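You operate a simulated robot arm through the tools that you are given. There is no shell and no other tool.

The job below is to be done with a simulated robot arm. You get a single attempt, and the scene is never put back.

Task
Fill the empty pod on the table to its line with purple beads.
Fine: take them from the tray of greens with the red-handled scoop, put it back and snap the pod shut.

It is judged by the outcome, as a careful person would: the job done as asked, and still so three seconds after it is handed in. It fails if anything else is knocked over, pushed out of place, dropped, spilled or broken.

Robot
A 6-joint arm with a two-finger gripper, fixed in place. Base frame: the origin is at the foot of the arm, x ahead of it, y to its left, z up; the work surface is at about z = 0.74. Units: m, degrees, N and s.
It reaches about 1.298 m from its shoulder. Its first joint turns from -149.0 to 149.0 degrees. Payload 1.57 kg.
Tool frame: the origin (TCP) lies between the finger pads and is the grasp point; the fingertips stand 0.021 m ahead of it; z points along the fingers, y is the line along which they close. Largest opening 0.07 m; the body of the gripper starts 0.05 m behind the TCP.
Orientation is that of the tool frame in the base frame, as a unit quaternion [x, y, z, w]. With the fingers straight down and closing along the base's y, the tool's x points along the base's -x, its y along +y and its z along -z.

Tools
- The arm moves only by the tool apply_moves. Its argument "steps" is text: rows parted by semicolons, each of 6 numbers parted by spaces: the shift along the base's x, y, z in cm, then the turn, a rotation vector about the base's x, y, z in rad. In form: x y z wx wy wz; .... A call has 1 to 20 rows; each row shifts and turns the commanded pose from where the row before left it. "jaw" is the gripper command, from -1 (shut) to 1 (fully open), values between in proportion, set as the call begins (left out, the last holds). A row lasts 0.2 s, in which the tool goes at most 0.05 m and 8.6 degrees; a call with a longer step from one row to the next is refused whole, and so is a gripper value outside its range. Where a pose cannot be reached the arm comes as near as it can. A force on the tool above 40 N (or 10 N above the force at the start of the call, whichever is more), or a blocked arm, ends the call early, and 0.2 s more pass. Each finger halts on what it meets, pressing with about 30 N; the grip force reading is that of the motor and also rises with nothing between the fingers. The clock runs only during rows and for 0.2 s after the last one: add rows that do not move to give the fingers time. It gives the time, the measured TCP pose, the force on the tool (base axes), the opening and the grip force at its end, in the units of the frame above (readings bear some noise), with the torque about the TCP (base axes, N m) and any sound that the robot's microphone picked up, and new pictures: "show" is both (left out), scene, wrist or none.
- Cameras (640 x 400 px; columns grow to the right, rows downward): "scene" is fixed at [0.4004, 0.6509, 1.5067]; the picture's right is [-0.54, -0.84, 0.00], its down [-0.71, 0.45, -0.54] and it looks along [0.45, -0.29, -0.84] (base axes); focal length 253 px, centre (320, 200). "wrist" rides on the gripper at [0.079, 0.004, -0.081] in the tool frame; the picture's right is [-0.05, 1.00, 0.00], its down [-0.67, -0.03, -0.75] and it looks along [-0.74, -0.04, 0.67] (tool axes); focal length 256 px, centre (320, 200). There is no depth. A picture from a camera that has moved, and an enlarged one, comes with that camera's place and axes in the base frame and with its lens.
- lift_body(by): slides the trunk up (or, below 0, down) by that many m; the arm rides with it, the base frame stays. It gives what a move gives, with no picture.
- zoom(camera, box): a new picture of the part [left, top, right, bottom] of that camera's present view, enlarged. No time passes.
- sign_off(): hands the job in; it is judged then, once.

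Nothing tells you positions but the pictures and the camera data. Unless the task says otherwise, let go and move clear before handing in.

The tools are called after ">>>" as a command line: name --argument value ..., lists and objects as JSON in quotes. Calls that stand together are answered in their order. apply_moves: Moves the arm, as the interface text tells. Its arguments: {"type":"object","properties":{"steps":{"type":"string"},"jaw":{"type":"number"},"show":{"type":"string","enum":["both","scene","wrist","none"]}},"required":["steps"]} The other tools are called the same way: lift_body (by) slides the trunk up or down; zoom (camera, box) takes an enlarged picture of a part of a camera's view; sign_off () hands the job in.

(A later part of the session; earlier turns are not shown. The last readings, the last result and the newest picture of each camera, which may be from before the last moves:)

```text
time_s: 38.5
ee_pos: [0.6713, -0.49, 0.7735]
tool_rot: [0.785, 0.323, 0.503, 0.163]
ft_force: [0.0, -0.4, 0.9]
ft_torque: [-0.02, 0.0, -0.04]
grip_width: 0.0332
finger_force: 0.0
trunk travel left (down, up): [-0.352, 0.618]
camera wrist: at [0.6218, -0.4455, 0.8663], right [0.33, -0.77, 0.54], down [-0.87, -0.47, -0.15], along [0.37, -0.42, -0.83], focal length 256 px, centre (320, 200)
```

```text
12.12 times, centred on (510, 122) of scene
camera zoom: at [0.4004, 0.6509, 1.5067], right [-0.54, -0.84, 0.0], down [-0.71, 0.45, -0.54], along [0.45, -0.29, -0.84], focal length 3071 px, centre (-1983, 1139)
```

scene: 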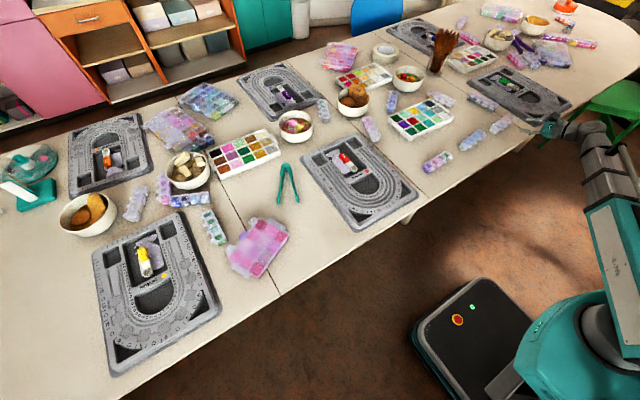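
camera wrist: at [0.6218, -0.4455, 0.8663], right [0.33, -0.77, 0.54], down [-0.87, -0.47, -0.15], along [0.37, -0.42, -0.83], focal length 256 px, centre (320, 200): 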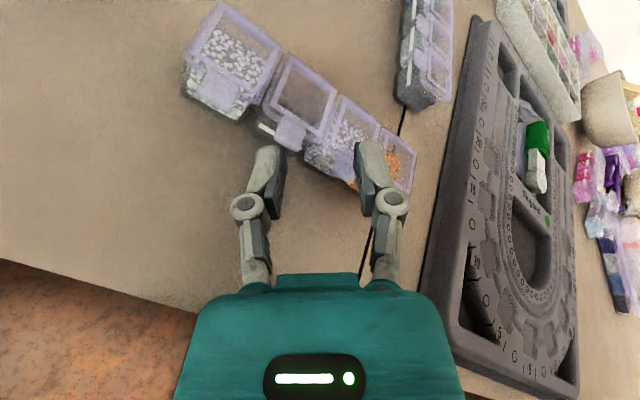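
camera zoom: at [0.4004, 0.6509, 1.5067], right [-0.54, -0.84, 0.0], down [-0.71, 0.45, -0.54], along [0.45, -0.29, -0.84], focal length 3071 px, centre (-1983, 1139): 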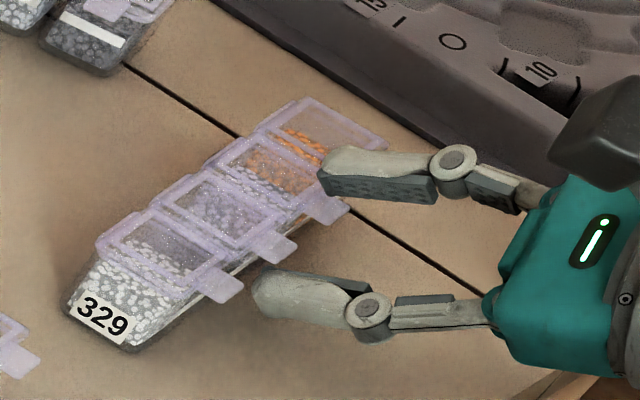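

The low fingertip is only about 3 mm under the tab's end. I'll raise 1 mm and slide in 4 mm more, watching force and pictures.

>>> lift_body --by 0.001

>>> apply_moves --steps "0.2 0.01 0 0 0 0; 0.2 0.01 0 0 0 0; 0 0 0 0 0 0" --show "wrist"

>>> zoom --camera "wrist" --box '[230, 80, 410, 220]'

>>> zoom --camera "scene" --box '[488, 106, 532, 139]'

```text
time_s: 39.0
ee_pos: [0.6711, -0.491, 0.7753]
tool_rot: [0.785, 0.322, 0.503, 0.163]
ft_force: [-0.9, 0.4, -0.3]
ft_torque: [0.02, 0.01, -0.02]
grip_width: 0.0326
finger_force: 0.0
trunk travel left (down, up): [-0.353, 0.617]
```

```text
time_s: 39.8
ee_pos: [0.6746, -0.4891, 0.7758]
tool_rot: [0.785, 0.322, 0.503, 0.164]
ft_force: [-1.4, 0.1, -0.1]
ft_torque: [-0.03, 0.03, 0.0]
grip_width: 0.033
finger_force: 0.1
trunk travel left (down, up): [-0.353, 0.617]
camera wrist: at [0.6255, -0.4451, 0.8673], right [0.33, -0.77, 0.54], down [-0.87, -0.47, -0.15], along [0.37, -0.42, -0.83], focal length 256 px, centre (320, 200)
```

wrist: 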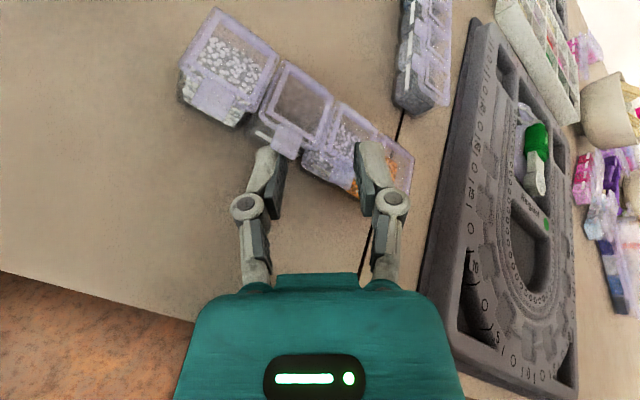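

```text
2.86 times, centred on (320, 150) of wrist
camera zoom: at [0.6255, -0.4451, 0.8673], right [0.33, -0.77, 0.54], down [-0.87, -0.47, -0.15], along [0.37, -0.42, -0.83], focal length 731 px, centre (320, 343)
```

zoom: 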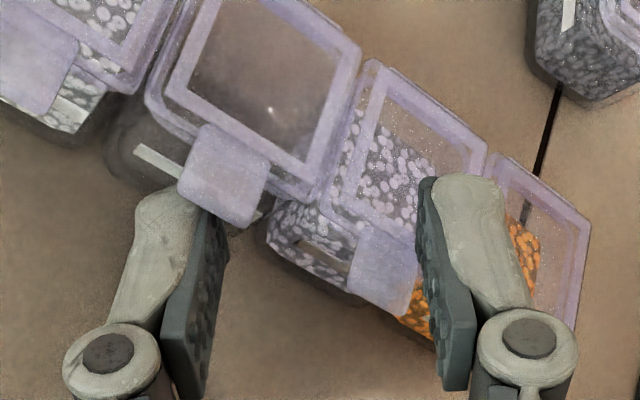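

```text
12.12 times, centred on (510, 122) of scene
camera zoom: at [0.4004, 0.6509, 1.5067], right [-0.54, -0.84, 0.0], down [-0.71, 0.45, -0.54], along [0.45, -0.29, -0.84], focal length 3071 px, centre (-1983, 1139)
```

zoom: 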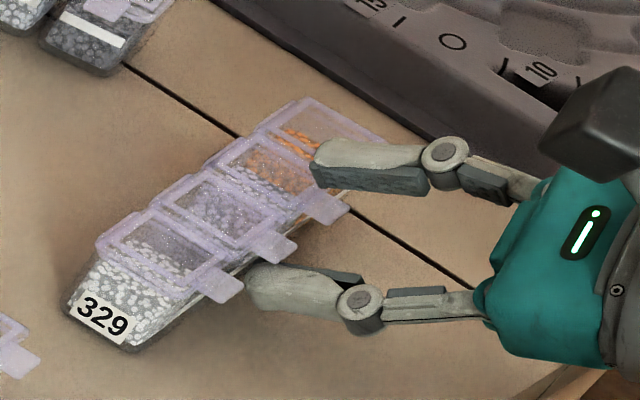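

The low finger is now under the empty pod's tab and the high one over the next tab's root. I'll roll 5° so the one lifts while the other presses, and read the force.

>>> apply_moves --steps "0 0 0 0.0391 0.003 -0.0193; 0 0 0 0.0391 0.003 -0.0193; 0 0 0 0 0 0" --show "wrist"

>>> zoom --camera "wrist" --box '[230, 80, 410, 220]'

>>> zoom --camera "scene" --box '[488, 106, 532, 139]'

```text
time_s: 40.6
ee_pos: [0.6744, -0.4901, 0.7766]
tool_rot: [0.799, 0.288, 0.509, 0.142]
ft_force: [-0.3, -0.5, 1.1]
ft_torque: [-0.03, -0.01, 0.01]
grip_width: 0.0331
finger_force: 0.5
trunk travel left (down, up): [-0.353, 0.617]
camera wrist: at [0.6275, -0.4507, 0.8709], right [0.3, -0.83, 0.48], down [-0.89, -0.42, -0.18], along [0.35, -0.37, -0.86], focal length 256 px, centre (320, 200)
```

wrist: 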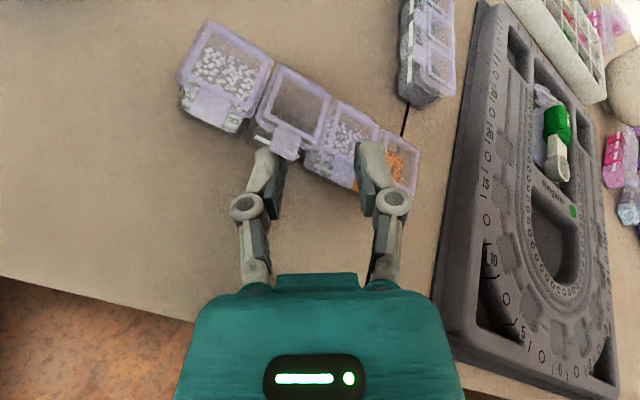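

```text
2.86 times, centred on (320, 150) of wrist
camera zoom: at [0.6275, -0.4507, 0.8709], right [0.3, -0.83, 0.48], down [-0.89, -0.42, -0.18], along [0.35, -0.37, -0.86], focal length 731 px, centre (320, 343)
```

zoom: 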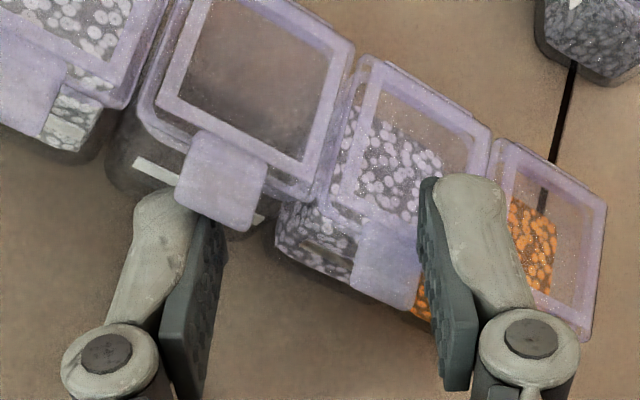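

```text
12.12 times, centred on (510, 122) of scene
camera zoom: at [0.4004, 0.6509, 1.5067], right [-0.54, -0.84, 0.0], down [-0.71, 0.45, -0.54], along [0.45, -0.29, -0.84], focal length 3071 px, centre (-1983, 1139)
```

zoom: 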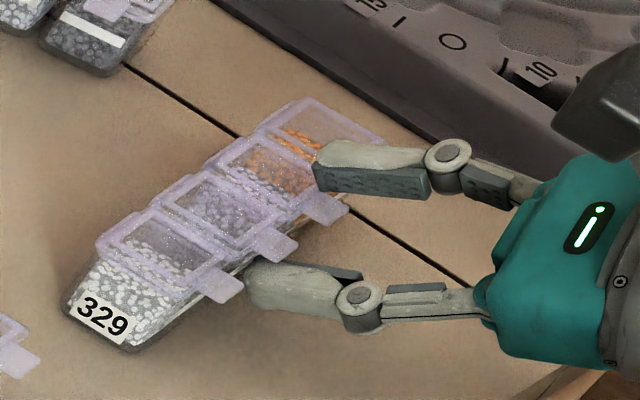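

Barely any contact yet (about 1 N). I'll roll another 5°.

>>> apply_moves --steps "0 0 0 0.0391 0.003 -0.0193; 0 0 0 0.0391 0.003 -0.0193; 0 0 0 0 0 0" --show "wrist"

>>> zoom --camera "wrist" --box '[230, 80, 410, 220]'

>>> zoom --camera "scene" --box '[488, 106, 532, 139]'

```text
time_s: 41.4
ee_pos: [0.6741, -0.4897, 0.7757]
tool_rot: [0.81, 0.253, 0.515, 0.12]
ft_force: [-0.4, 1.4, 2.9]
ft_torque: [-0.07, -0.08, 0.04]
grip_width: 0.0338
finger_force: 0.2
trunk travel left (down, up): [-0.353, 0.617]
camera wrist: at [0.6295, -0.4564, 0.8742], right [0.27, -0.87, 0.41], down [-0.9, -0.37, -0.2], along [0.33, -0.32, -0.89], focal length 256 px, centre (320, 200)
```

wrist: 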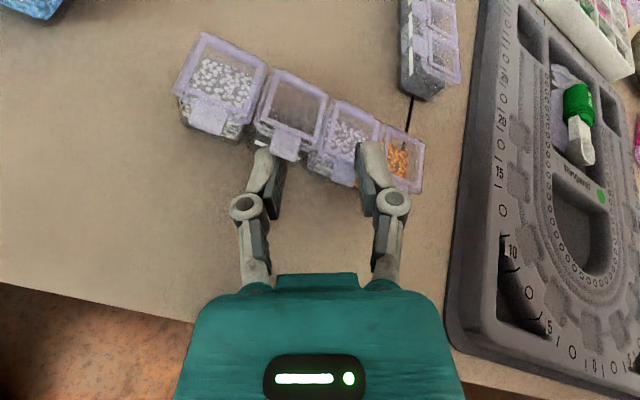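

```text
2.86 times, centred on (320, 150) of wrist
camera zoom: at [0.6295, -0.4564, 0.8742], right [0.27, -0.87, 0.41], down [-0.9, -0.37, -0.2], along [0.33, -0.32, -0.89], focal length 731 px, centre (320, 343)
```

zoom: 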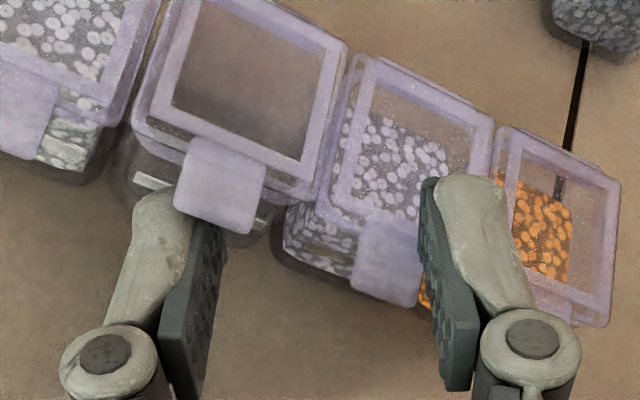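

```text
12.12 times, centred on (510, 122) of scene
camera zoom: at [0.4004, 0.6509, 1.5067], right [-0.54, -0.84, 0.0], down [-0.71, 0.45, -0.54], along [0.45, -0.29, -0.84], focal length 3071 px, centre (-1983, 1139)
```

zoom: 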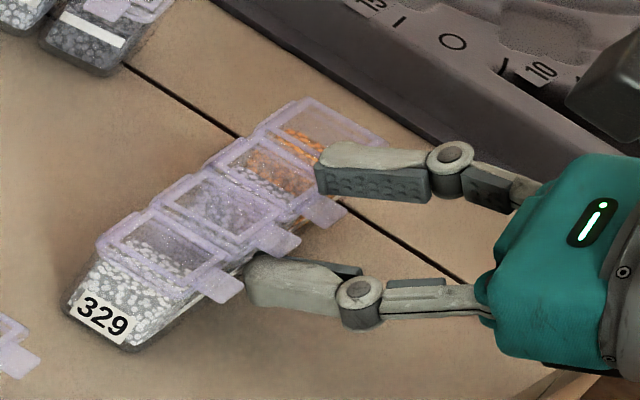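

The lid seems to be starting to rise with the strip staying flat. Another 5°.

>>> apply_moves --steps "0 0 0 0.0391 0.003 -0.0193; 0 0 0 0.0391 0.003 -0.0193; 0 0 0 0 0 0" --show "wrist"

>>> zoom --camera "wrist" --box '[230, 80, 410, 220]'

>>> zoom --camera "scene" --box '[488, 106, 532, 139]'

```text
time_s: 42.2
ee_pos: [0.6739, -0.4889, 0.7755]
tool_rot: [0.82, 0.216, 0.521, 0.096]
ft_force: [0.2, 1.8, 6.4]
ft_torque: [-0.16, -0.13, -0.06]
grip_width: 0.034
finger_force: 0.8
trunk travel left (down, up): [-0.353, 0.617]
camera wrist: at [0.6311, -0.4627, 0.877], right [0.23, -0.91, 0.34], down [-0.92, -0.32, -0.23], along [0.32, -0.26, -0.91], focal length 256 px, centre (320, 200)
```

wrist: 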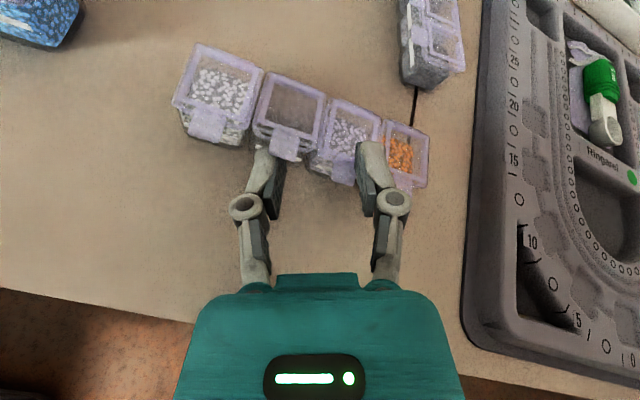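

```text
2.86 times, centred on (320, 150) of wrist
camera zoom: at [0.6311, -0.4627, 0.877], right [0.23, -0.91, 0.34], down [-0.92, -0.32, -0.23], along [0.32, -0.26, -0.91], focal length 731 px, centre (320, 343)
```

zoom: 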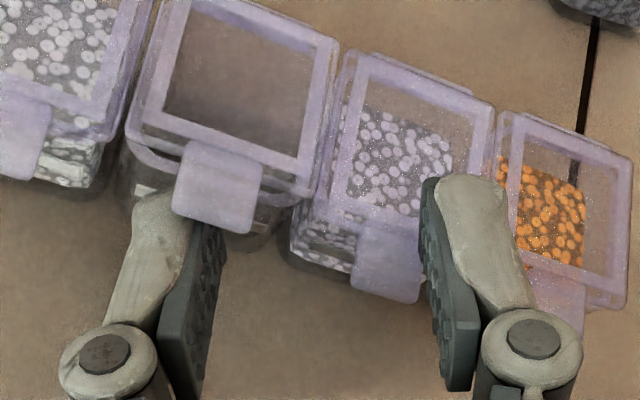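

```text
12.12 times, centred on (510, 122) of scene
camera zoom: at [0.4004, 0.6509, 1.5067], right [-0.54, -0.84, 0.0], down [-0.71, 0.45, -0.54], along [0.45, -0.29, -0.84], focal length 3071 px, centre (-1983, 1139)
```

zoom: 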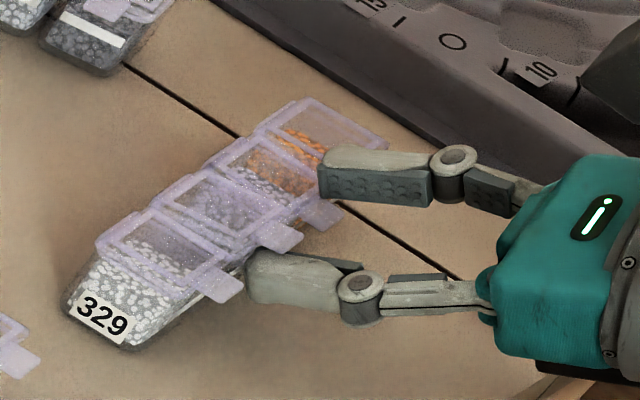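

The lid of the empty pod is now visibly lifting off its rim while the strip stays put. I'll keep rolling, 5° more.

>>> apply_moves --steps "0 0 0 0.0391 0.003 -0.0193; 0 0 0 0.0391 0.003 -0.0193; 0 0 0 0 0 0" --show "wrist"

>>> zoom --camera "wrist" --box '[230, 80, 410, 220]'

>>> zoom --camera "scene" --box '[488, 106, 532, 139]'

```text
time_s: 43.0
ee_pos: [0.6743, -0.49, 0.7764]
tool_rot: [0.829, 0.181, 0.524, 0.074]
ft_force: [-1.3, 1.8, 8.6]
ft_torque: [-0.12, -0.15, -0.02]
grip_width: 0.0339
finger_force: 1.4
trunk travel left (down, up): [-0.353, 0.617]
camera wrist: at [0.6325, -0.4692, 0.8793], right [0.2, -0.94, 0.27], down [-0.93, -0.27, -0.24], along [0.3, -0.2, -0.93], focal length 256 px, centre (320, 200)
```

wrist: 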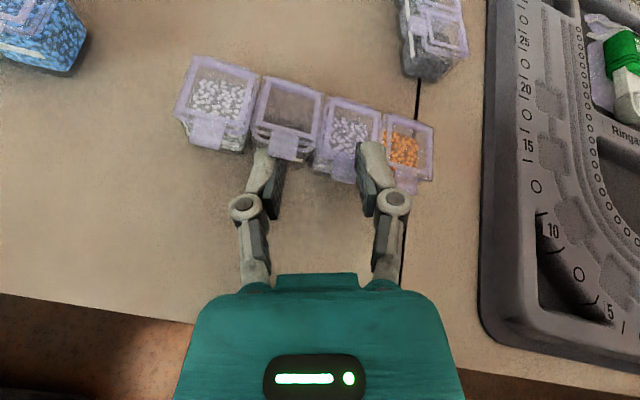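

```text
2.86 times, centred on (320, 150) of wrist
camera zoom: at [0.6325, -0.4692, 0.8793], right [0.2, -0.94, 0.27], down [-0.93, -0.27, -0.24], along [0.3, -0.2, -0.93], focal length 731 px, centre (320, 343)
```

zoom: 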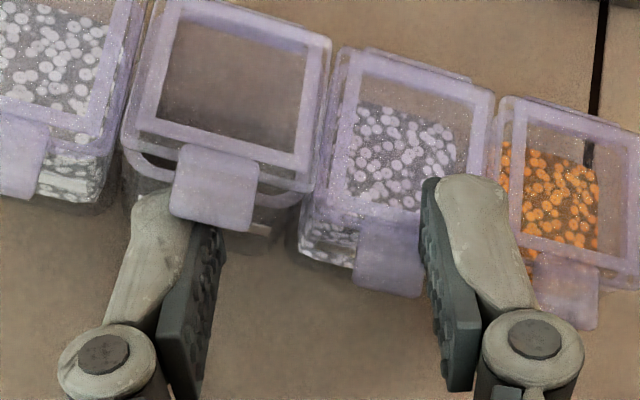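

```text
12.12 times, centred on (510, 122) of scene
camera zoom: at [0.4004, 0.6509, 1.5067], right [-0.54, -0.84, 0.0], down [-0.71, 0.45, -0.54], along [0.45, -0.29, -0.84], focal length 3071 px, centre (-1983, 1139)
```

zoom: 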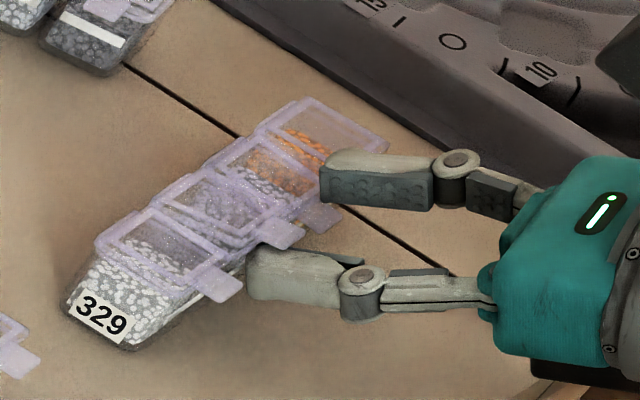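

The lid's front edge is up off the rim and the roll torque has dropped, so the latch seems free. I'll lift 5 mm with the trunk to raise the lid further and check that the strip stays down.

>>> lift_body --by 0.005

>>> apply_moves --steps "0 0 0 0 0 0" --show "wrist"

>>> zoom --camera "wrist" --box '[230, 80, 410, 220]'

>>> zoom --camera "scene" --box '[488, 106, 532, 139]'

```text
time_s: 43.5
ee_pos: [0.6749, -0.4897, 0.7805]
tool_rot: [0.829, 0.18, 0.524, 0.074]
ft_force: [0.1, 0.0, -0.5]
ft_torque: [-0.04, 0.01, 0.0]
grip_width: 0.0329
finger_force: 0.1
trunk travel left (down, up): [-0.358, 0.612]
```

```text
time_s: 43.9
ee_pos: [0.675, -0.4908, 0.78]
tool_rot: [0.829, 0.181, 0.524, 0.074]
ft_force: [0.3, 0.0, 0.0]
ft_torque: [-0.01, -0.04, 0.01]
grip_width: 0.0331
finger_force: 0.0
trunk travel left (down, up): [-0.358, 0.612]
camera wrist: at [0.6331, -0.4696, 0.8836], right [0.2, -0.94, 0.27], down [-0.93, -0.27, -0.24], along [0.3, -0.2, -0.93], focal length 256 px, centre (320, 200)
```

wrist: 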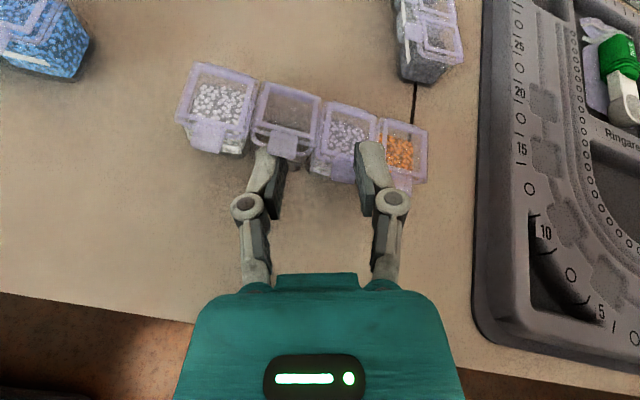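

```text
2.86 times, centred on (320, 150) of wrist
camera zoom: at [0.6331, -0.4696, 0.8836], right [0.2, -0.94, 0.27], down [-0.93, -0.27, -0.24], along [0.3, -0.2, -0.93], focal length 731 px, centre (320, 343)
```

zoom: 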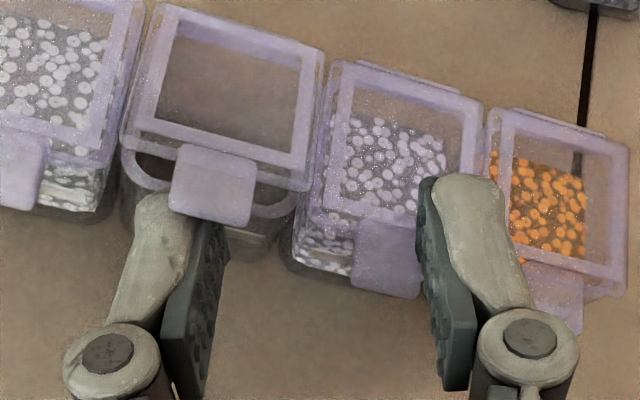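

```text
12.12 times, centred on (510, 122) of scene
camera zoom: at [0.4004, 0.6509, 1.5067], right [-0.54, -0.84, 0.0], down [-0.71, 0.45, -0.54], along [0.45, -0.29, -0.84], focal length 3071 px, centre (-1983, 1139)
```

zoom: 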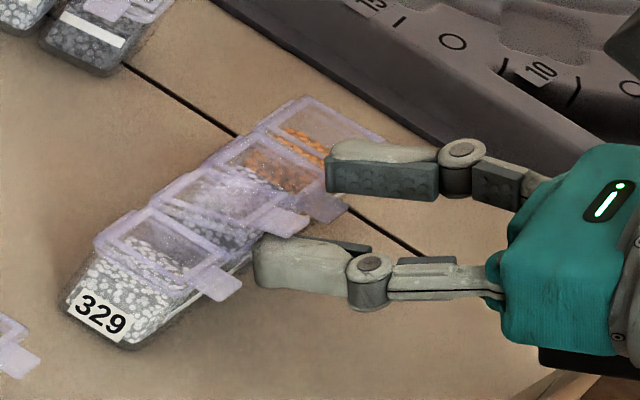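

The latch popped: the lid floats up with almost no force and the strip hasn't moved. I'll raise the finger 2 cm more to swing the lid up.

>>> lift_body --by 0.02

>>> apply_moves --steps "0 0 0 0 0 0" --show "wrist"

>>> zoom --camera "wrist" --box '[200, 60, 440, 260]'

>>> zoom --camera "scene" --box '[488, 100, 532, 133]'

```text
time_s: 44.6
ee_pos: [0.6743, -0.4909, 0.8002]
tool_rot: [0.829, 0.18, 0.524, 0.074]
ft_force: [-0.4, 0.3, 0.4]
ft_torque: [0.0, -0.01, -0.01]
grip_width: 0.0329
finger_force: 0.1
trunk travel left (down, up): [-0.378, 0.592]
```

```text
time_s: 45.0
ee_pos: [0.6744, -0.4896, 0.8007]
tool_rot: [0.829, 0.18, 0.524, 0.074]
ft_force: [-0.2, 0.1, -0.3]
ft_torque: [0.01, -0.02, 0.0]
grip_width: 0.033
finger_force: 0.1
trunk travel left (down, up): [-0.378, 0.592]
camera wrist: at [0.6331, -0.4696, 0.9036], right [0.2, -0.94, 0.27], down [-0.93, -0.27, -0.24], along [0.3, -0.2, -0.93], focal length 256 px, centre (320, 200)
```

wrist: 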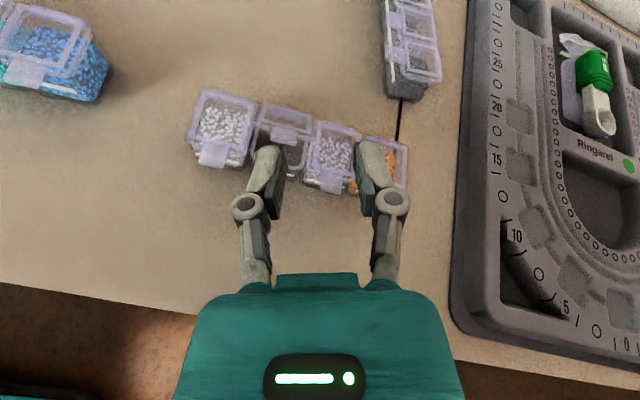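

```text
2.00 times, centred on (320, 160) of wrist
camera zoom: at [0.6331, -0.4696, 0.9036], right [0.2, -0.94, 0.27], down [-0.93, -0.27, -0.24], along [0.3, -0.2, -0.93], focal length 512 px, centre (320, 280)
```

zoom: 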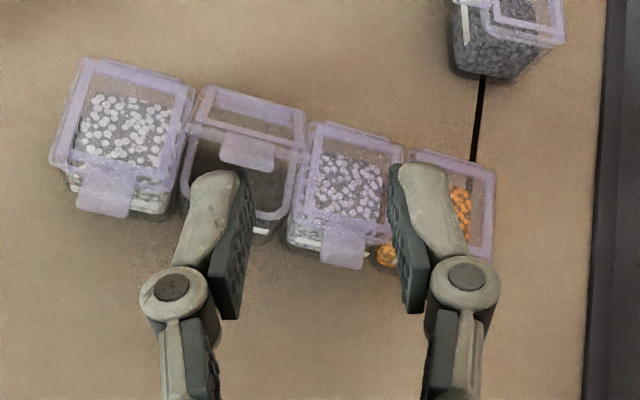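

```text
12.12 times, centred on (510, 116) of scene
camera zoom: at [0.4004, 0.6509, 1.5067], right [-0.54, -0.84, 0.0], down [-0.71, 0.45, -0.54], along [0.45, -0.29, -0.84], focal length 3071 px, centre (-1983, 1212)
```

zoom: 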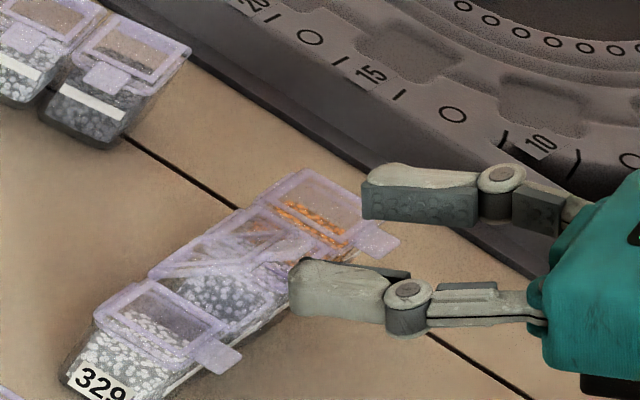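

The lid stands at roughly 45° and the strip is unmoved. I'll push the finger forward above the pod to swing the lid past upright.

>>> apply_moves --steps "0.8 0.06 0 0 0 0; 0.8 0.06 0 0 0 0; 0.8 0.06 0 0 0 0; 0.8 0.06 0 0 0 0; 0 0 0 0 0 0" --show "wrist"

>>> zoom --camera "wrist" --box '[200, 60, 440, 260]'

>>> zoom --camera "scene" --box '[488, 100, 532, 133]'

```text
time_s: 46.2
ee_pos: [0.7063, -0.4871, 0.7997]
tool_rot: [0.829, 0.181, 0.524, 0.074]
ft_force: [-0.4, -1.0, 0.1]
ft_torque: [-0.01, 0.02, 0.0]
grip_width: 0.0329
finger_force: 0.0
trunk travel left (down, up): [-0.378, 0.592]
camera wrist: at [0.665, -0.4672, 0.9036], right [0.2, -0.94, 0.27], down [-0.93, -0.27, -0.24], along [0.3, -0.2, -0.93], focal length 256 px, centre (320, 200)
```

wrist: 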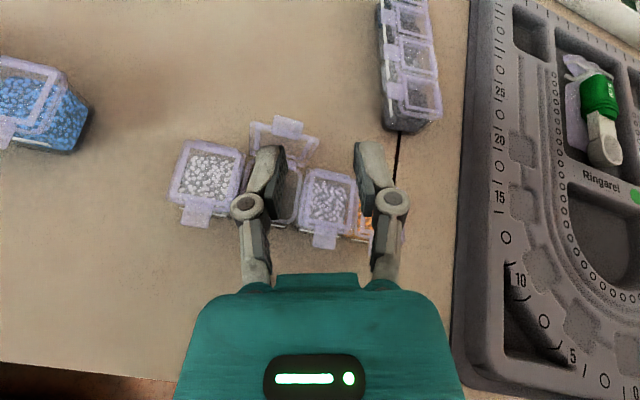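

```text
2.00 times, centred on (320, 160) of wrist
camera zoom: at [0.665, -0.4672, 0.9036], right [0.2, -0.94, 0.27], down [-0.93, -0.27, -0.24], along [0.3, -0.2, -0.93], focal length 512 px, centre (320, 280)
```

zoom: 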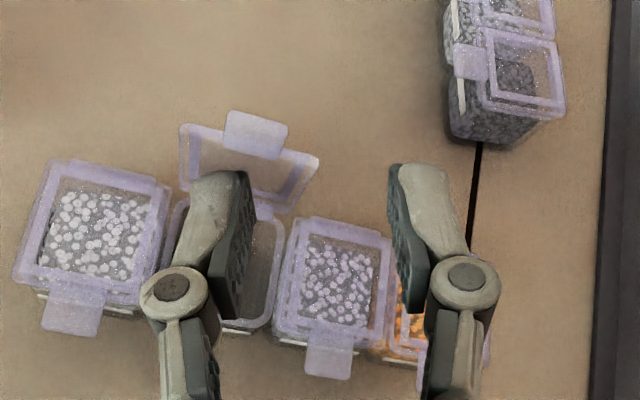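

```text
12.12 times, centred on (510, 116) of scene
camera zoom: at [0.4004, 0.6509, 1.5067], right [-0.54, -0.84, 0.0], down [-0.71, 0.45, -0.54], along [0.45, -0.29, -0.84], focal length 3071 px, centre (-1983, 1212)
```

zoom: 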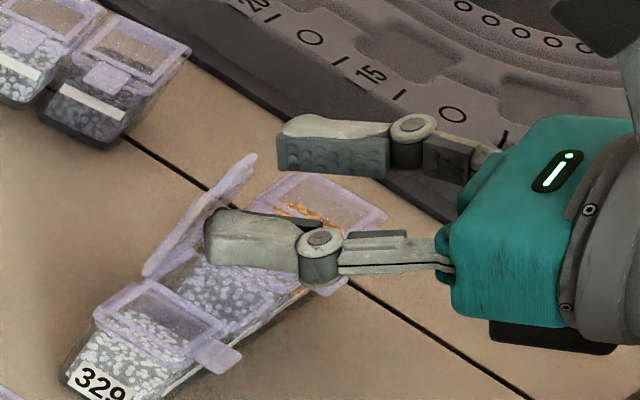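

The lid is about upright now. I'll push 2.5 cm more to tip it well past vertical.

>>> apply_moves --steps "0.8 0.06 0 0 0 0; 0.8 0.06 0 0 0 0; 0.8 0.06 0 0 0 0; 0 0 0 0 0 0" --show "wrist"

>>> zoom --camera "wrist" --box '[200, 60, 440, 260]'

>>> zoom --camera "scene" --box '[488, 100, 532, 133]'

```text
time_s: 47.2
ee_pos: [0.7297, -0.4875, 0.7997]
tool_rot: [0.829, 0.18, 0.524, 0.075]
ft_force: [0.1, -1.2, 0.5]
ft_torque: [0.04, 0.0, 0.03]
grip_width: 0.0331
finger_force: 0.1
trunk travel left (down, up): [-0.378, 0.592]
camera wrist: at [0.6891, -0.4656, 0.9037], right [0.2, -0.94, 0.27], down [-0.93, -0.27, -0.24], along [0.3, -0.2, -0.93], focal length 256 px, centre (320, 200)
```

wrist: 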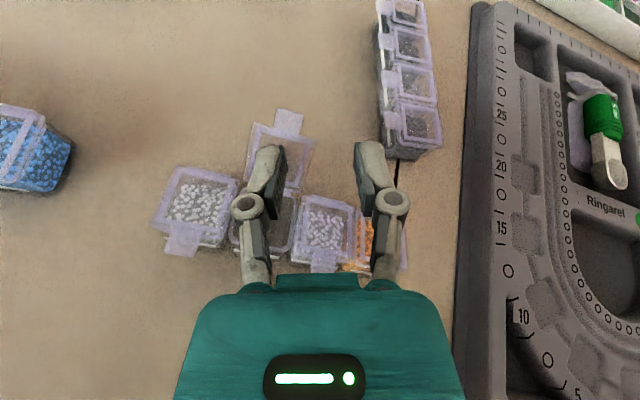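

```text
2.00 times, centred on (320, 160) of wrist
camera zoom: at [0.6891, -0.4656, 0.9037], right [0.2, -0.94, 0.27], down [-0.93, -0.27, -0.24], along [0.3, -0.2, -0.93], focal length 512 px, centre (320, 280)
```

zoom: 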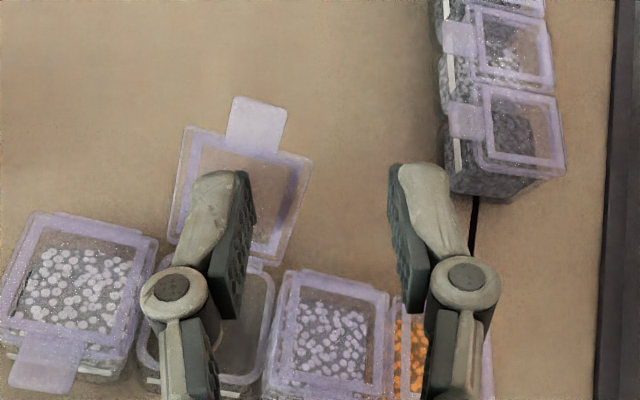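

```text
12.12 times, centred on (510, 116) of scene
camera zoom: at [0.4004, 0.6509, 1.5067], right [-0.54, -0.84, 0.0], down [-0.71, 0.45, -0.54], along [0.45, -0.29, -0.84], focal length 3071 px, centre (-1983, 1212)
```

zoom: 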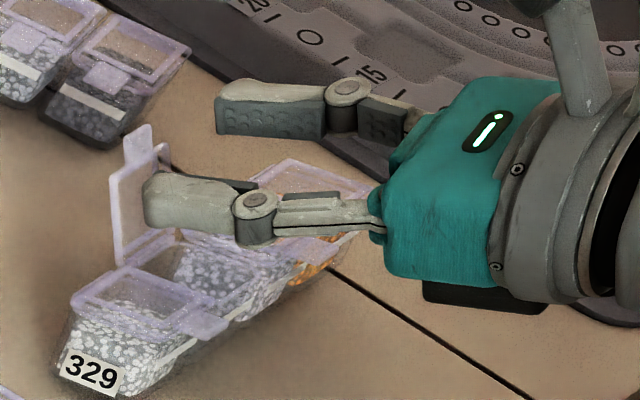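

The lid has reached its stop and the strip's front is starting to tip up, so I'll back off at once to let it settle flat.

>>> apply_moves --steps "-0.5 -0.04 0 0 0 0; -0.5 -0.04 0 0 0 0; -0.5 -0.04 0 0 0 0; -0.5 -0.04 0 0 0 0; 0 0 0 0 0 0" --show "wrist"

>>> zoom --camera "wrist" --box '[200, 60, 440, 260]'

>>> zoom --camera "scene" --box '[488, 100, 532, 133]'

```text
time_s: 48.4
ee_pos: [0.7103, -0.4877, 0.8013]
tool_rot: [0.829, 0.181, 0.524, 0.074]
ft_force: [0.1, -1.0, -0.3]
ft_torque: [0.04, 0.01, -0.01]
grip_width: 0.0329
finger_force: 0.0
trunk travel left (down, up): [-0.378, 0.592]
camera wrist: at [0.669, -0.467, 0.9036], right [0.2, -0.94, 0.27], down [-0.93, -0.27, -0.24], along [0.3, -0.2, -0.93], focal length 256 px, centre (320, 200)
```

wrist: 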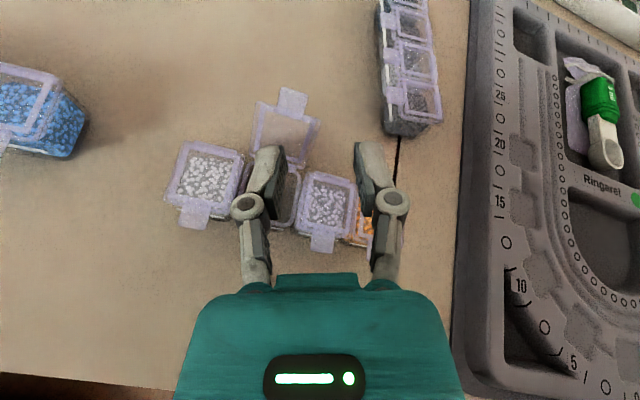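

```text
2.00 times, centred on (320, 160) of wrist
camera zoom: at [0.669, -0.467, 0.9036], right [0.2, -0.94, 0.27], down [-0.93, -0.27, -0.24], along [0.3, -0.2, -0.93], focal length 512 px, centre (320, 280)
```

zoom: 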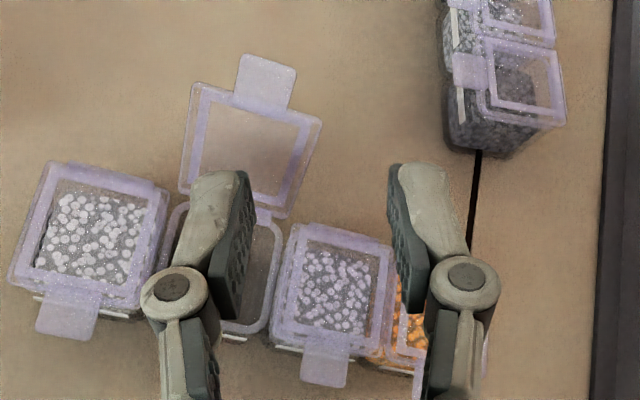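

```text
12.12 times, centred on (510, 116) of scene
camera zoom: at [0.4004, 0.6509, 1.5067], right [-0.54, -0.84, 0.0], down [-0.71, 0.45, -0.54], along [0.45, -0.29, -0.84], focal length 3071 px, centre (-1983, 1212)
```

zoom: 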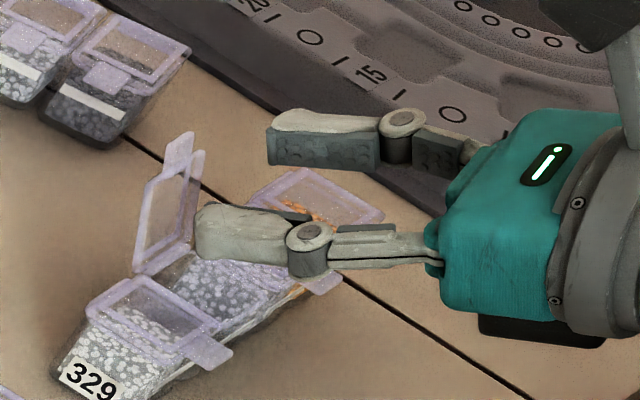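

The strip is flat again and the lid stays open past upright by itself. I'll withdraw the fingers straight back, then look at the open pod.

>>> apply_moves --steps "-1 -0.07 0 0 0 0; -2 -0.14 0 0 0 0; -2 -0.14 0 0 0 0; -2 -0.14 0 0 0 0; -1.5 -0.1 0 0 0 0; 0 0 0 0 0 0" --show "wrist"

>>> lift_body --by 0.1

>>> apply_moves --steps "0 0 0 0 0 0" --show "both"

>>> zoom --camera "scene" --box '[484, 96, 534, 136]'

>>> zoom --camera "wrist" --box '[180, 0, 420, 160]'

```text
time_s: 49.8
ee_pos: [0.625, -0.4932, 0.8013]
tool_rot: [0.829, 0.182, 0.523, 0.073]
ft_force: [0.2, -0.9, -0.7]
ft_torque: [-0.01, 0.0, 0.0]
grip_width: 0.0331
finger_force: 0.1
trunk travel left (down, up): [-0.378, 0.592]
camera wrist: at [0.5838, -0.473, 0.9037], right [0.2, -0.94, 0.27], down [-0.93, -0.27, -0.24], along [0.3, -0.2, -0.93], focal length 256 px, centre (320, 200)
```

wrist: 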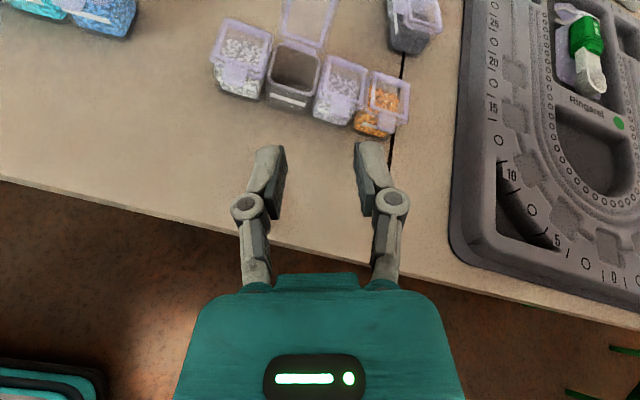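

```text
time_s: 51.1
ee_pos: [0.626, -0.4941, 0.9004]
tool_rot: [0.829, 0.181, 0.523, 0.074]
ft_force: [-0.6, 0.3, 1.0]
ft_torque: [-0.04, 0.01, -0.04]
grip_width: 0.033
finger_force: 0.1
trunk travel left (down, up): [-0.478, 0.492]
```

```text
time_s: 51.5
ee_pos: [0.6249, -0.4937, 0.8999]
tool_rot: [0.829, 0.18, 0.524, 0.074]
ft_force: [-1.1, -0.1, 0.1]
ft_torque: [-0.02, -0.01, -0.02]
grip_width: 0.0329
finger_force: 0.0
trunk travel left (down, up): [-0.478, 0.492]
camera wrist: at [0.5839, -0.473, 1.0036], right [0.2, -0.94, 0.27], down [-0.93, -0.27, -0.24], along [0.3, -0.2, -0.93], focal length 256 px, centre (320, 200)
```

scene: 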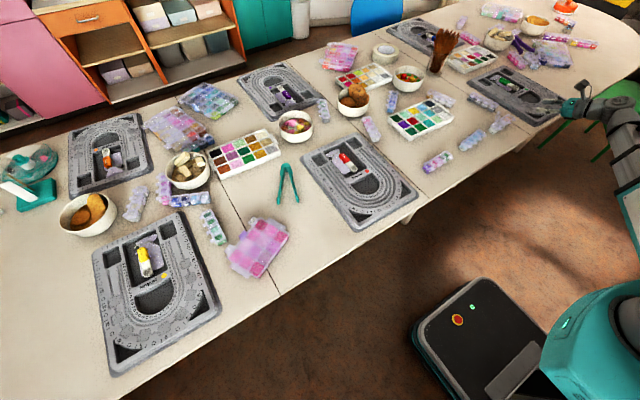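
wrist: 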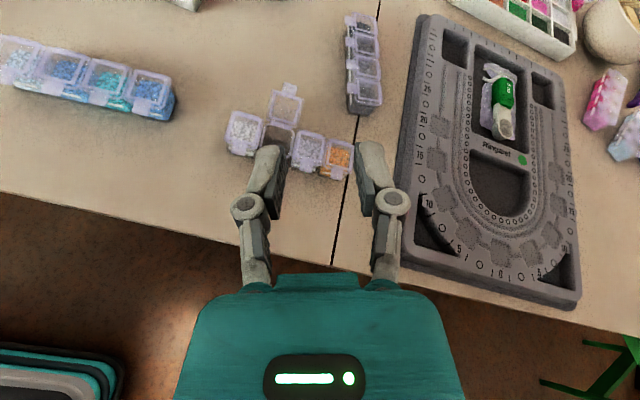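

```text
10.00 times, centred on (509, 116) of scene
camera zoom: at [0.4004, 0.6509, 1.5067], right [-0.54, -0.84, 0.0], down [-0.71, 0.45, -0.54], along [0.45, -0.29, -0.84], focal length 2534 px, centre (-1570, 1040)
```

zoom: 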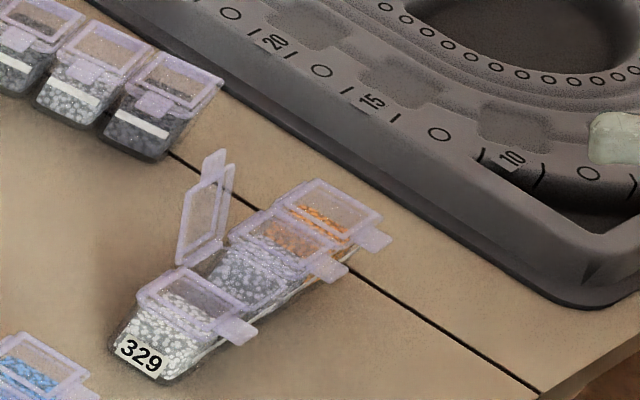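

```text
2.50 times, centred on (300, 80) of wrist
camera zoom: at [0.5839, -0.473, 1.0036], right [0.2, -0.94, 0.27], down [-0.93, -0.27, -0.24], along [0.3, -0.2, -0.93], focal length 640 px, centre (370, 500)
```

zoom: 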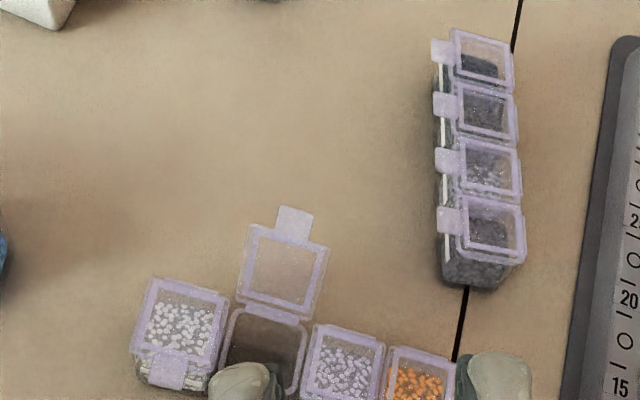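

Pod 2 is open and steady. Next is the scoop: I'll raise the arm and roll the gripper back to its normal camera side.

>>> lift_body --by 0.17

>>> apply_moves --steps "0 0 0 -0.1317 -0.00995 0.0651; 0 0 0 -0.1317 -0.00995 0.0651; 0 0 0 -0.1317 -0.00995 0.0651; 0 0 0 -0.1317 -0.00995 0.0651; 0 0 0 -0.1317 -0.00995 0.0651; 0 0 0 -0.1317 -0.00995 0.0651; 0 0 0 -0.1317 -0.00995 0.0651; 0 0 0 -0.1317 -0.00995 0.0651; 0 0 0 -0.1317 -0.00995 0.0651; 0 0 0 -0.1317 -0.00995 0.0651; 0 0 0 -0.1317 -0.00995 0.0651; 0 0 0 -0.1317 -0.00995 0.0651; 0 0 0 -0.1317 -0.00995 0.0651; 0 0 0 -0.1317 -0.00995 0.0651; 0 0 0 -0.1317 -0.00995 0.0651; 0 0 0 -0.1317 -0.00995 0.0651; 0 0 0 -0.1317 -0.00995 0.0651; 0 0 0 -0.1317 -0.00995 0.0651; 0 0 0 -0.1317 -0.00995 0.0651; 0 0 0 0 0 0" --show "wrist"

```text
time_s: 53.5
ee_pos: [0.6248, -0.4934, 1.0697]
tool_rot: [0.829, 0.18, 0.524, 0.074]
ft_force: [-0.2, 0.2, 0.0]
ft_torque: [0.02, 0.03, -0.01]
grip_width: 0.033
finger_force: 0.1
trunk travel left (down, up): [-0.648, 0.322]
```

```text
time_s: 57.6
ee_pos: [0.6241, -0.4934, 1.0696]
tool_rot: [-0.039, 0.849, 0.018, 0.527]
ft_force: [0.2, 0.8, -0.2]
ft_torque: [0.01, 0.0, 0.01]
grip_width: 0.0329
finger_force: 0.0
trunk travel left (down, up): [-0.648, 0.322]
camera wrist: at [0.5172, -0.4988, 1.0342], right [-0.06, 1.0, 0.04], down [-0.37, -0.06, 0.93], along [0.93, 0.04, 0.37], focal length 256 px, centre (320, 200)
```

wrist: 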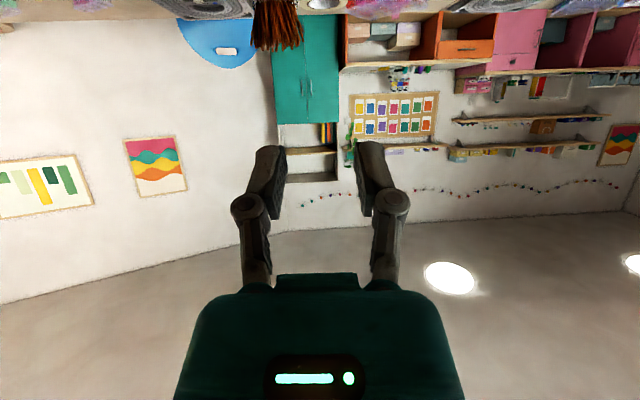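

The gripper is back on its normal side, pitched forward. Now I'll swing it upright and a bit beyond (fingers slightly toward the robot), moving over toward the red scoop at a safe height.

>>> apply_moves --steps "1.4 3.9 -2.39 -0.0122 0.1434 0; 1.4 3.9 -2.16 -0.0122 0.1434 0; 1.4 3.9 -1.87 -0.0122 0.1434 0; 1.4 3.9 -1.59 -0.0122 0.1434 0; 1.4 3.9 -1.24 -0.0122 0.1434 0; 1.4 3.9 -0.88 -0.0122 0.1434 0; 1.4 3.9 -0.5 -0.0122 0.1434 0; 1.4 3.9 -0.1 -0.0122 0.1434 0; 1.4 3.9 0.29 -0.0122 0.1434 0; 1.4 3.9 0.69 -0.0122 0.1434 0; 1.4 3.9 1.05 -0.0122 0.1434 0; 1.4 3.9 1.41 -0.0122 0.1434 0; 1.2 4.4 0 0 0 -0.085; 1.2 4.4 0 0 0 0; 1.2 4.4 0 0 0 0; 1.2 4.4 0 0 0 0; 1.2 4.4 0 0 0 0; 0 0 0 0 0 0" --show "both"

```text
time_s: 61.5
ee_pos: [0.8545, 0.1867, 0.9841]
tool_rot: [-0.007, 0.975, -0.011, -0.221]
ft_force: [-0.1, 0.5, -0.2]
ft_torque: [-0.03, -0.02, 0.01]
grip_width: 0.0331
finger_force: 0.0
out of reach, approached as far as the arm can: row 7, 12
trunk travel left (down, up): [-0.648, 0.322]
camera wrist: at [0.8169, 0.1923, 1.0909], right [0.03, 1.0, -0.04], down [0.92, -0.01, 0.39], along [0.39, -0.05, -0.92], focal length 256 px, centre (320, 200)
```

scene: 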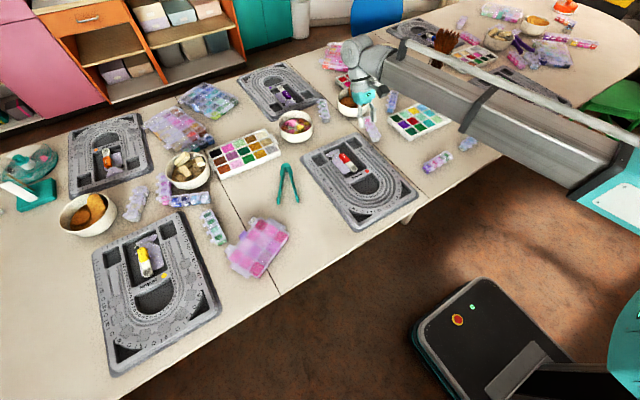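
wrist: 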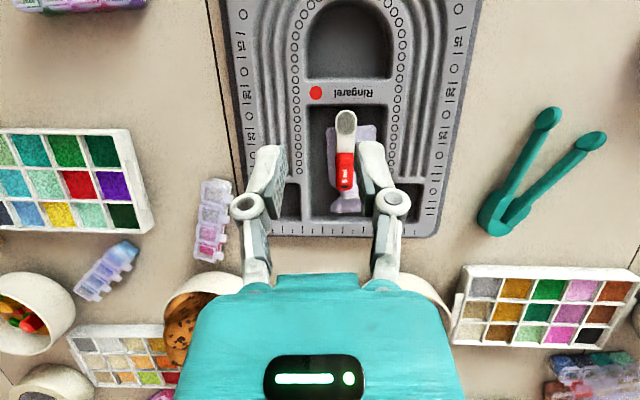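

The pitch stops at about 25° past vertical, which is enough. I can see the red scoop nicely between the fingers; I'll enlarge it to place the grasp.

>>> zoom --camera "wrist" --box '[290, 90, 410, 230]'

>>> zoom --camera "scene" --box '[320, 130, 390, 190]'

```text
2.86 times, centred on (350, 160) of wrist
camera zoom: at [0.8169, 0.1923, 1.0909], right [0.03, 1.0, -0.04], down [0.92, -0.01, 0.39], along [0.39, -0.05, -0.92], focal length 731 px, centre (234, 314)
```

zoom: 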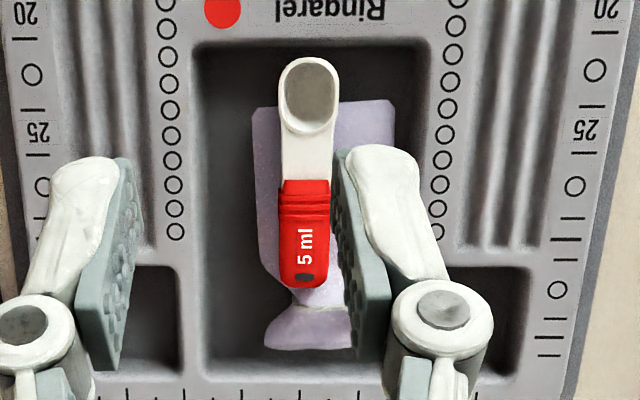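

```text
6.67 times, centred on (355, 160) of scene
camera zoom: at [0.4004, 0.6509, 1.5067], right [-0.54, -0.84, 0.0], down [-0.71, 0.45, -0.54], along [0.45, -0.29, -0.84], focal length 1689 px, centre (87, 467)
```

zoom: 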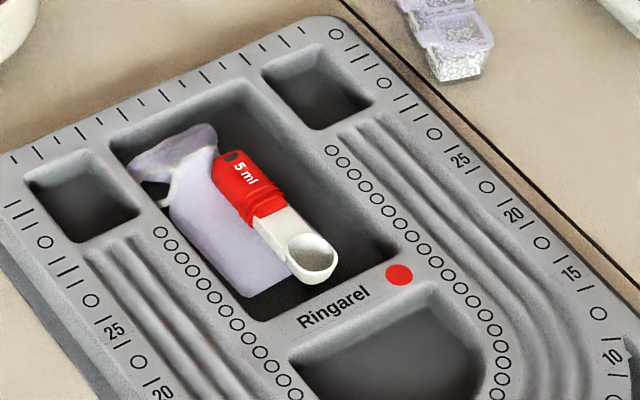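

The scoop is 10 cm long along x: bowl tip at x 0.838, red handle x 0.889–0.939, y 0.209, top at about z 0.77. I'll open to 5 cm, move above the handle, trim the yaw, then come down partway and check.

>>> apply_moves --steps "1.56 0.56 0 0.006 0 -0.01; 1.56 0.56 0 0.006 0 -0.01; 1.56 0.56 0 0.006 0 -0.01; 1.56 0.56 0 0 0 0; 0 0 0 0 0 0" --jaw 0.43 --show "none"

>>> lift_body --by -0.14

>>> apply_moves --steps "0 0 0 0 0 0" --show "both"

>>> zoom --camera "wrist" --box '[230, 60, 430, 240]'

>>> zoom --camera "scene" --box '[310, 110, 390, 180]'

```text
time_s: 62.6
ee_pos: [0.9151, 0.2087, 0.9853]
tool_rot: [0.005, 0.975, 0.0, -0.221]
ft_force: [0.5, 0.3, 1.4]
ft_torque: [-0.02, 0.02, -0.03]
grip_width: 0.0501
finger_force: 0.0
trunk travel left (down, up): [-0.648, 0.322]
```

```text
time_s: 64.3
ee_pos: [0.916, 0.2086, 0.8448]
tool_rot: [0.005, 0.976, 0.001, -0.22]
ft_force: [0.7, 1.0, -0.3]
ft_torque: [0.01, 0.0, -0.04]
grip_width: 0.0499
finger_force: 0.1
trunk travel left (down, up): [-0.508, 0.462]
```

```text
time_s: 64.7
ee_pos: [0.9163, 0.2089, 0.8452]
tool_rot: [0.005, 0.975, 0.0, -0.221]
ft_force: [0.4, 0.9, 1.0]
ft_torque: [0.01, -0.03, 0.01]
grip_width: 0.0499
finger_force: 0.2
trunk travel left (down, up): [-0.508, 0.462]
camera wrist: at [0.8791, 0.2135, 0.9511], right [0.06, 1.0, -0.03], down [0.92, -0.04, 0.39], along [0.38, -0.04, -0.92], focal length 256 px, centre (320, 200)
```

scene: 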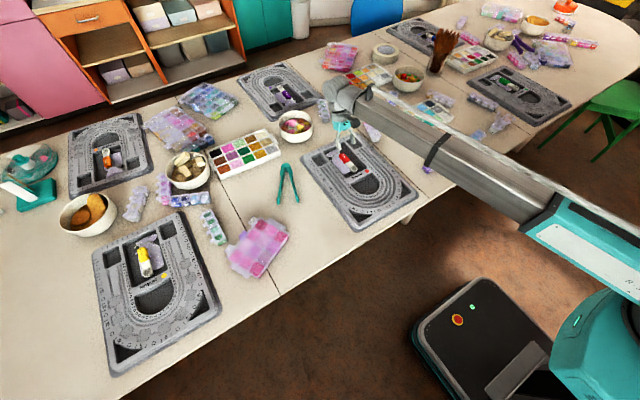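
wrist: 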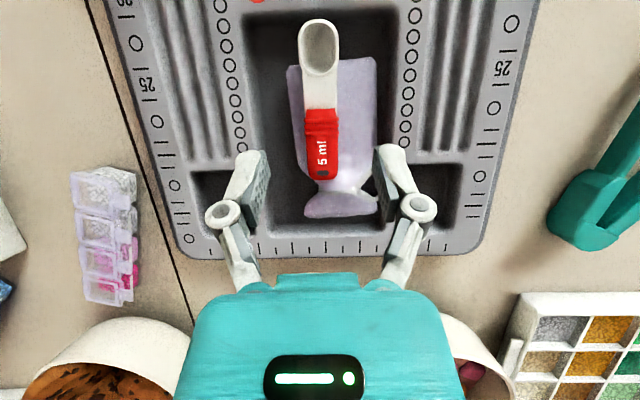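

```text
2.22 times, centred on (330, 150) of wrist
camera zoom: at [0.8791, 0.2135, 0.9511], right [0.06, 1.0, -0.03], down [0.92, -0.04, 0.39], along [0.38, -0.04, -0.92], focal length 569 px, centre (298, 311)
```

zoom: 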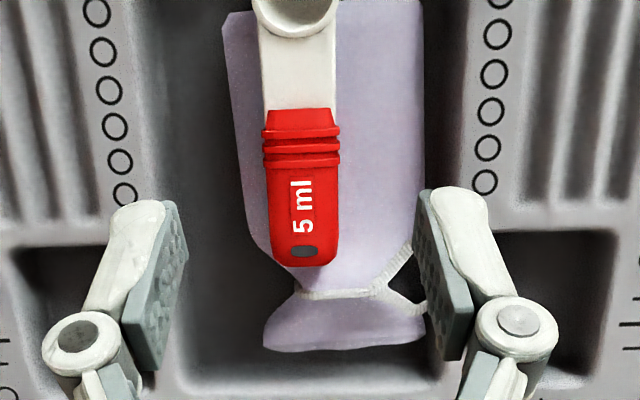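

```text
5.71 times, centred on (350, 145) of scene
camera zoom: at [0.4004, 0.6509, 1.5067], right [-0.54, -0.84, 0.0], down [-0.71, 0.45, -0.54], along [0.45, -0.29, -0.84], focal length 1448 px, centre (149, 514)
```

zoom: 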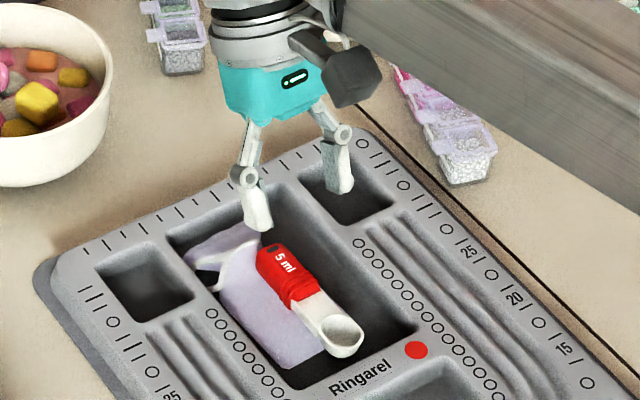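

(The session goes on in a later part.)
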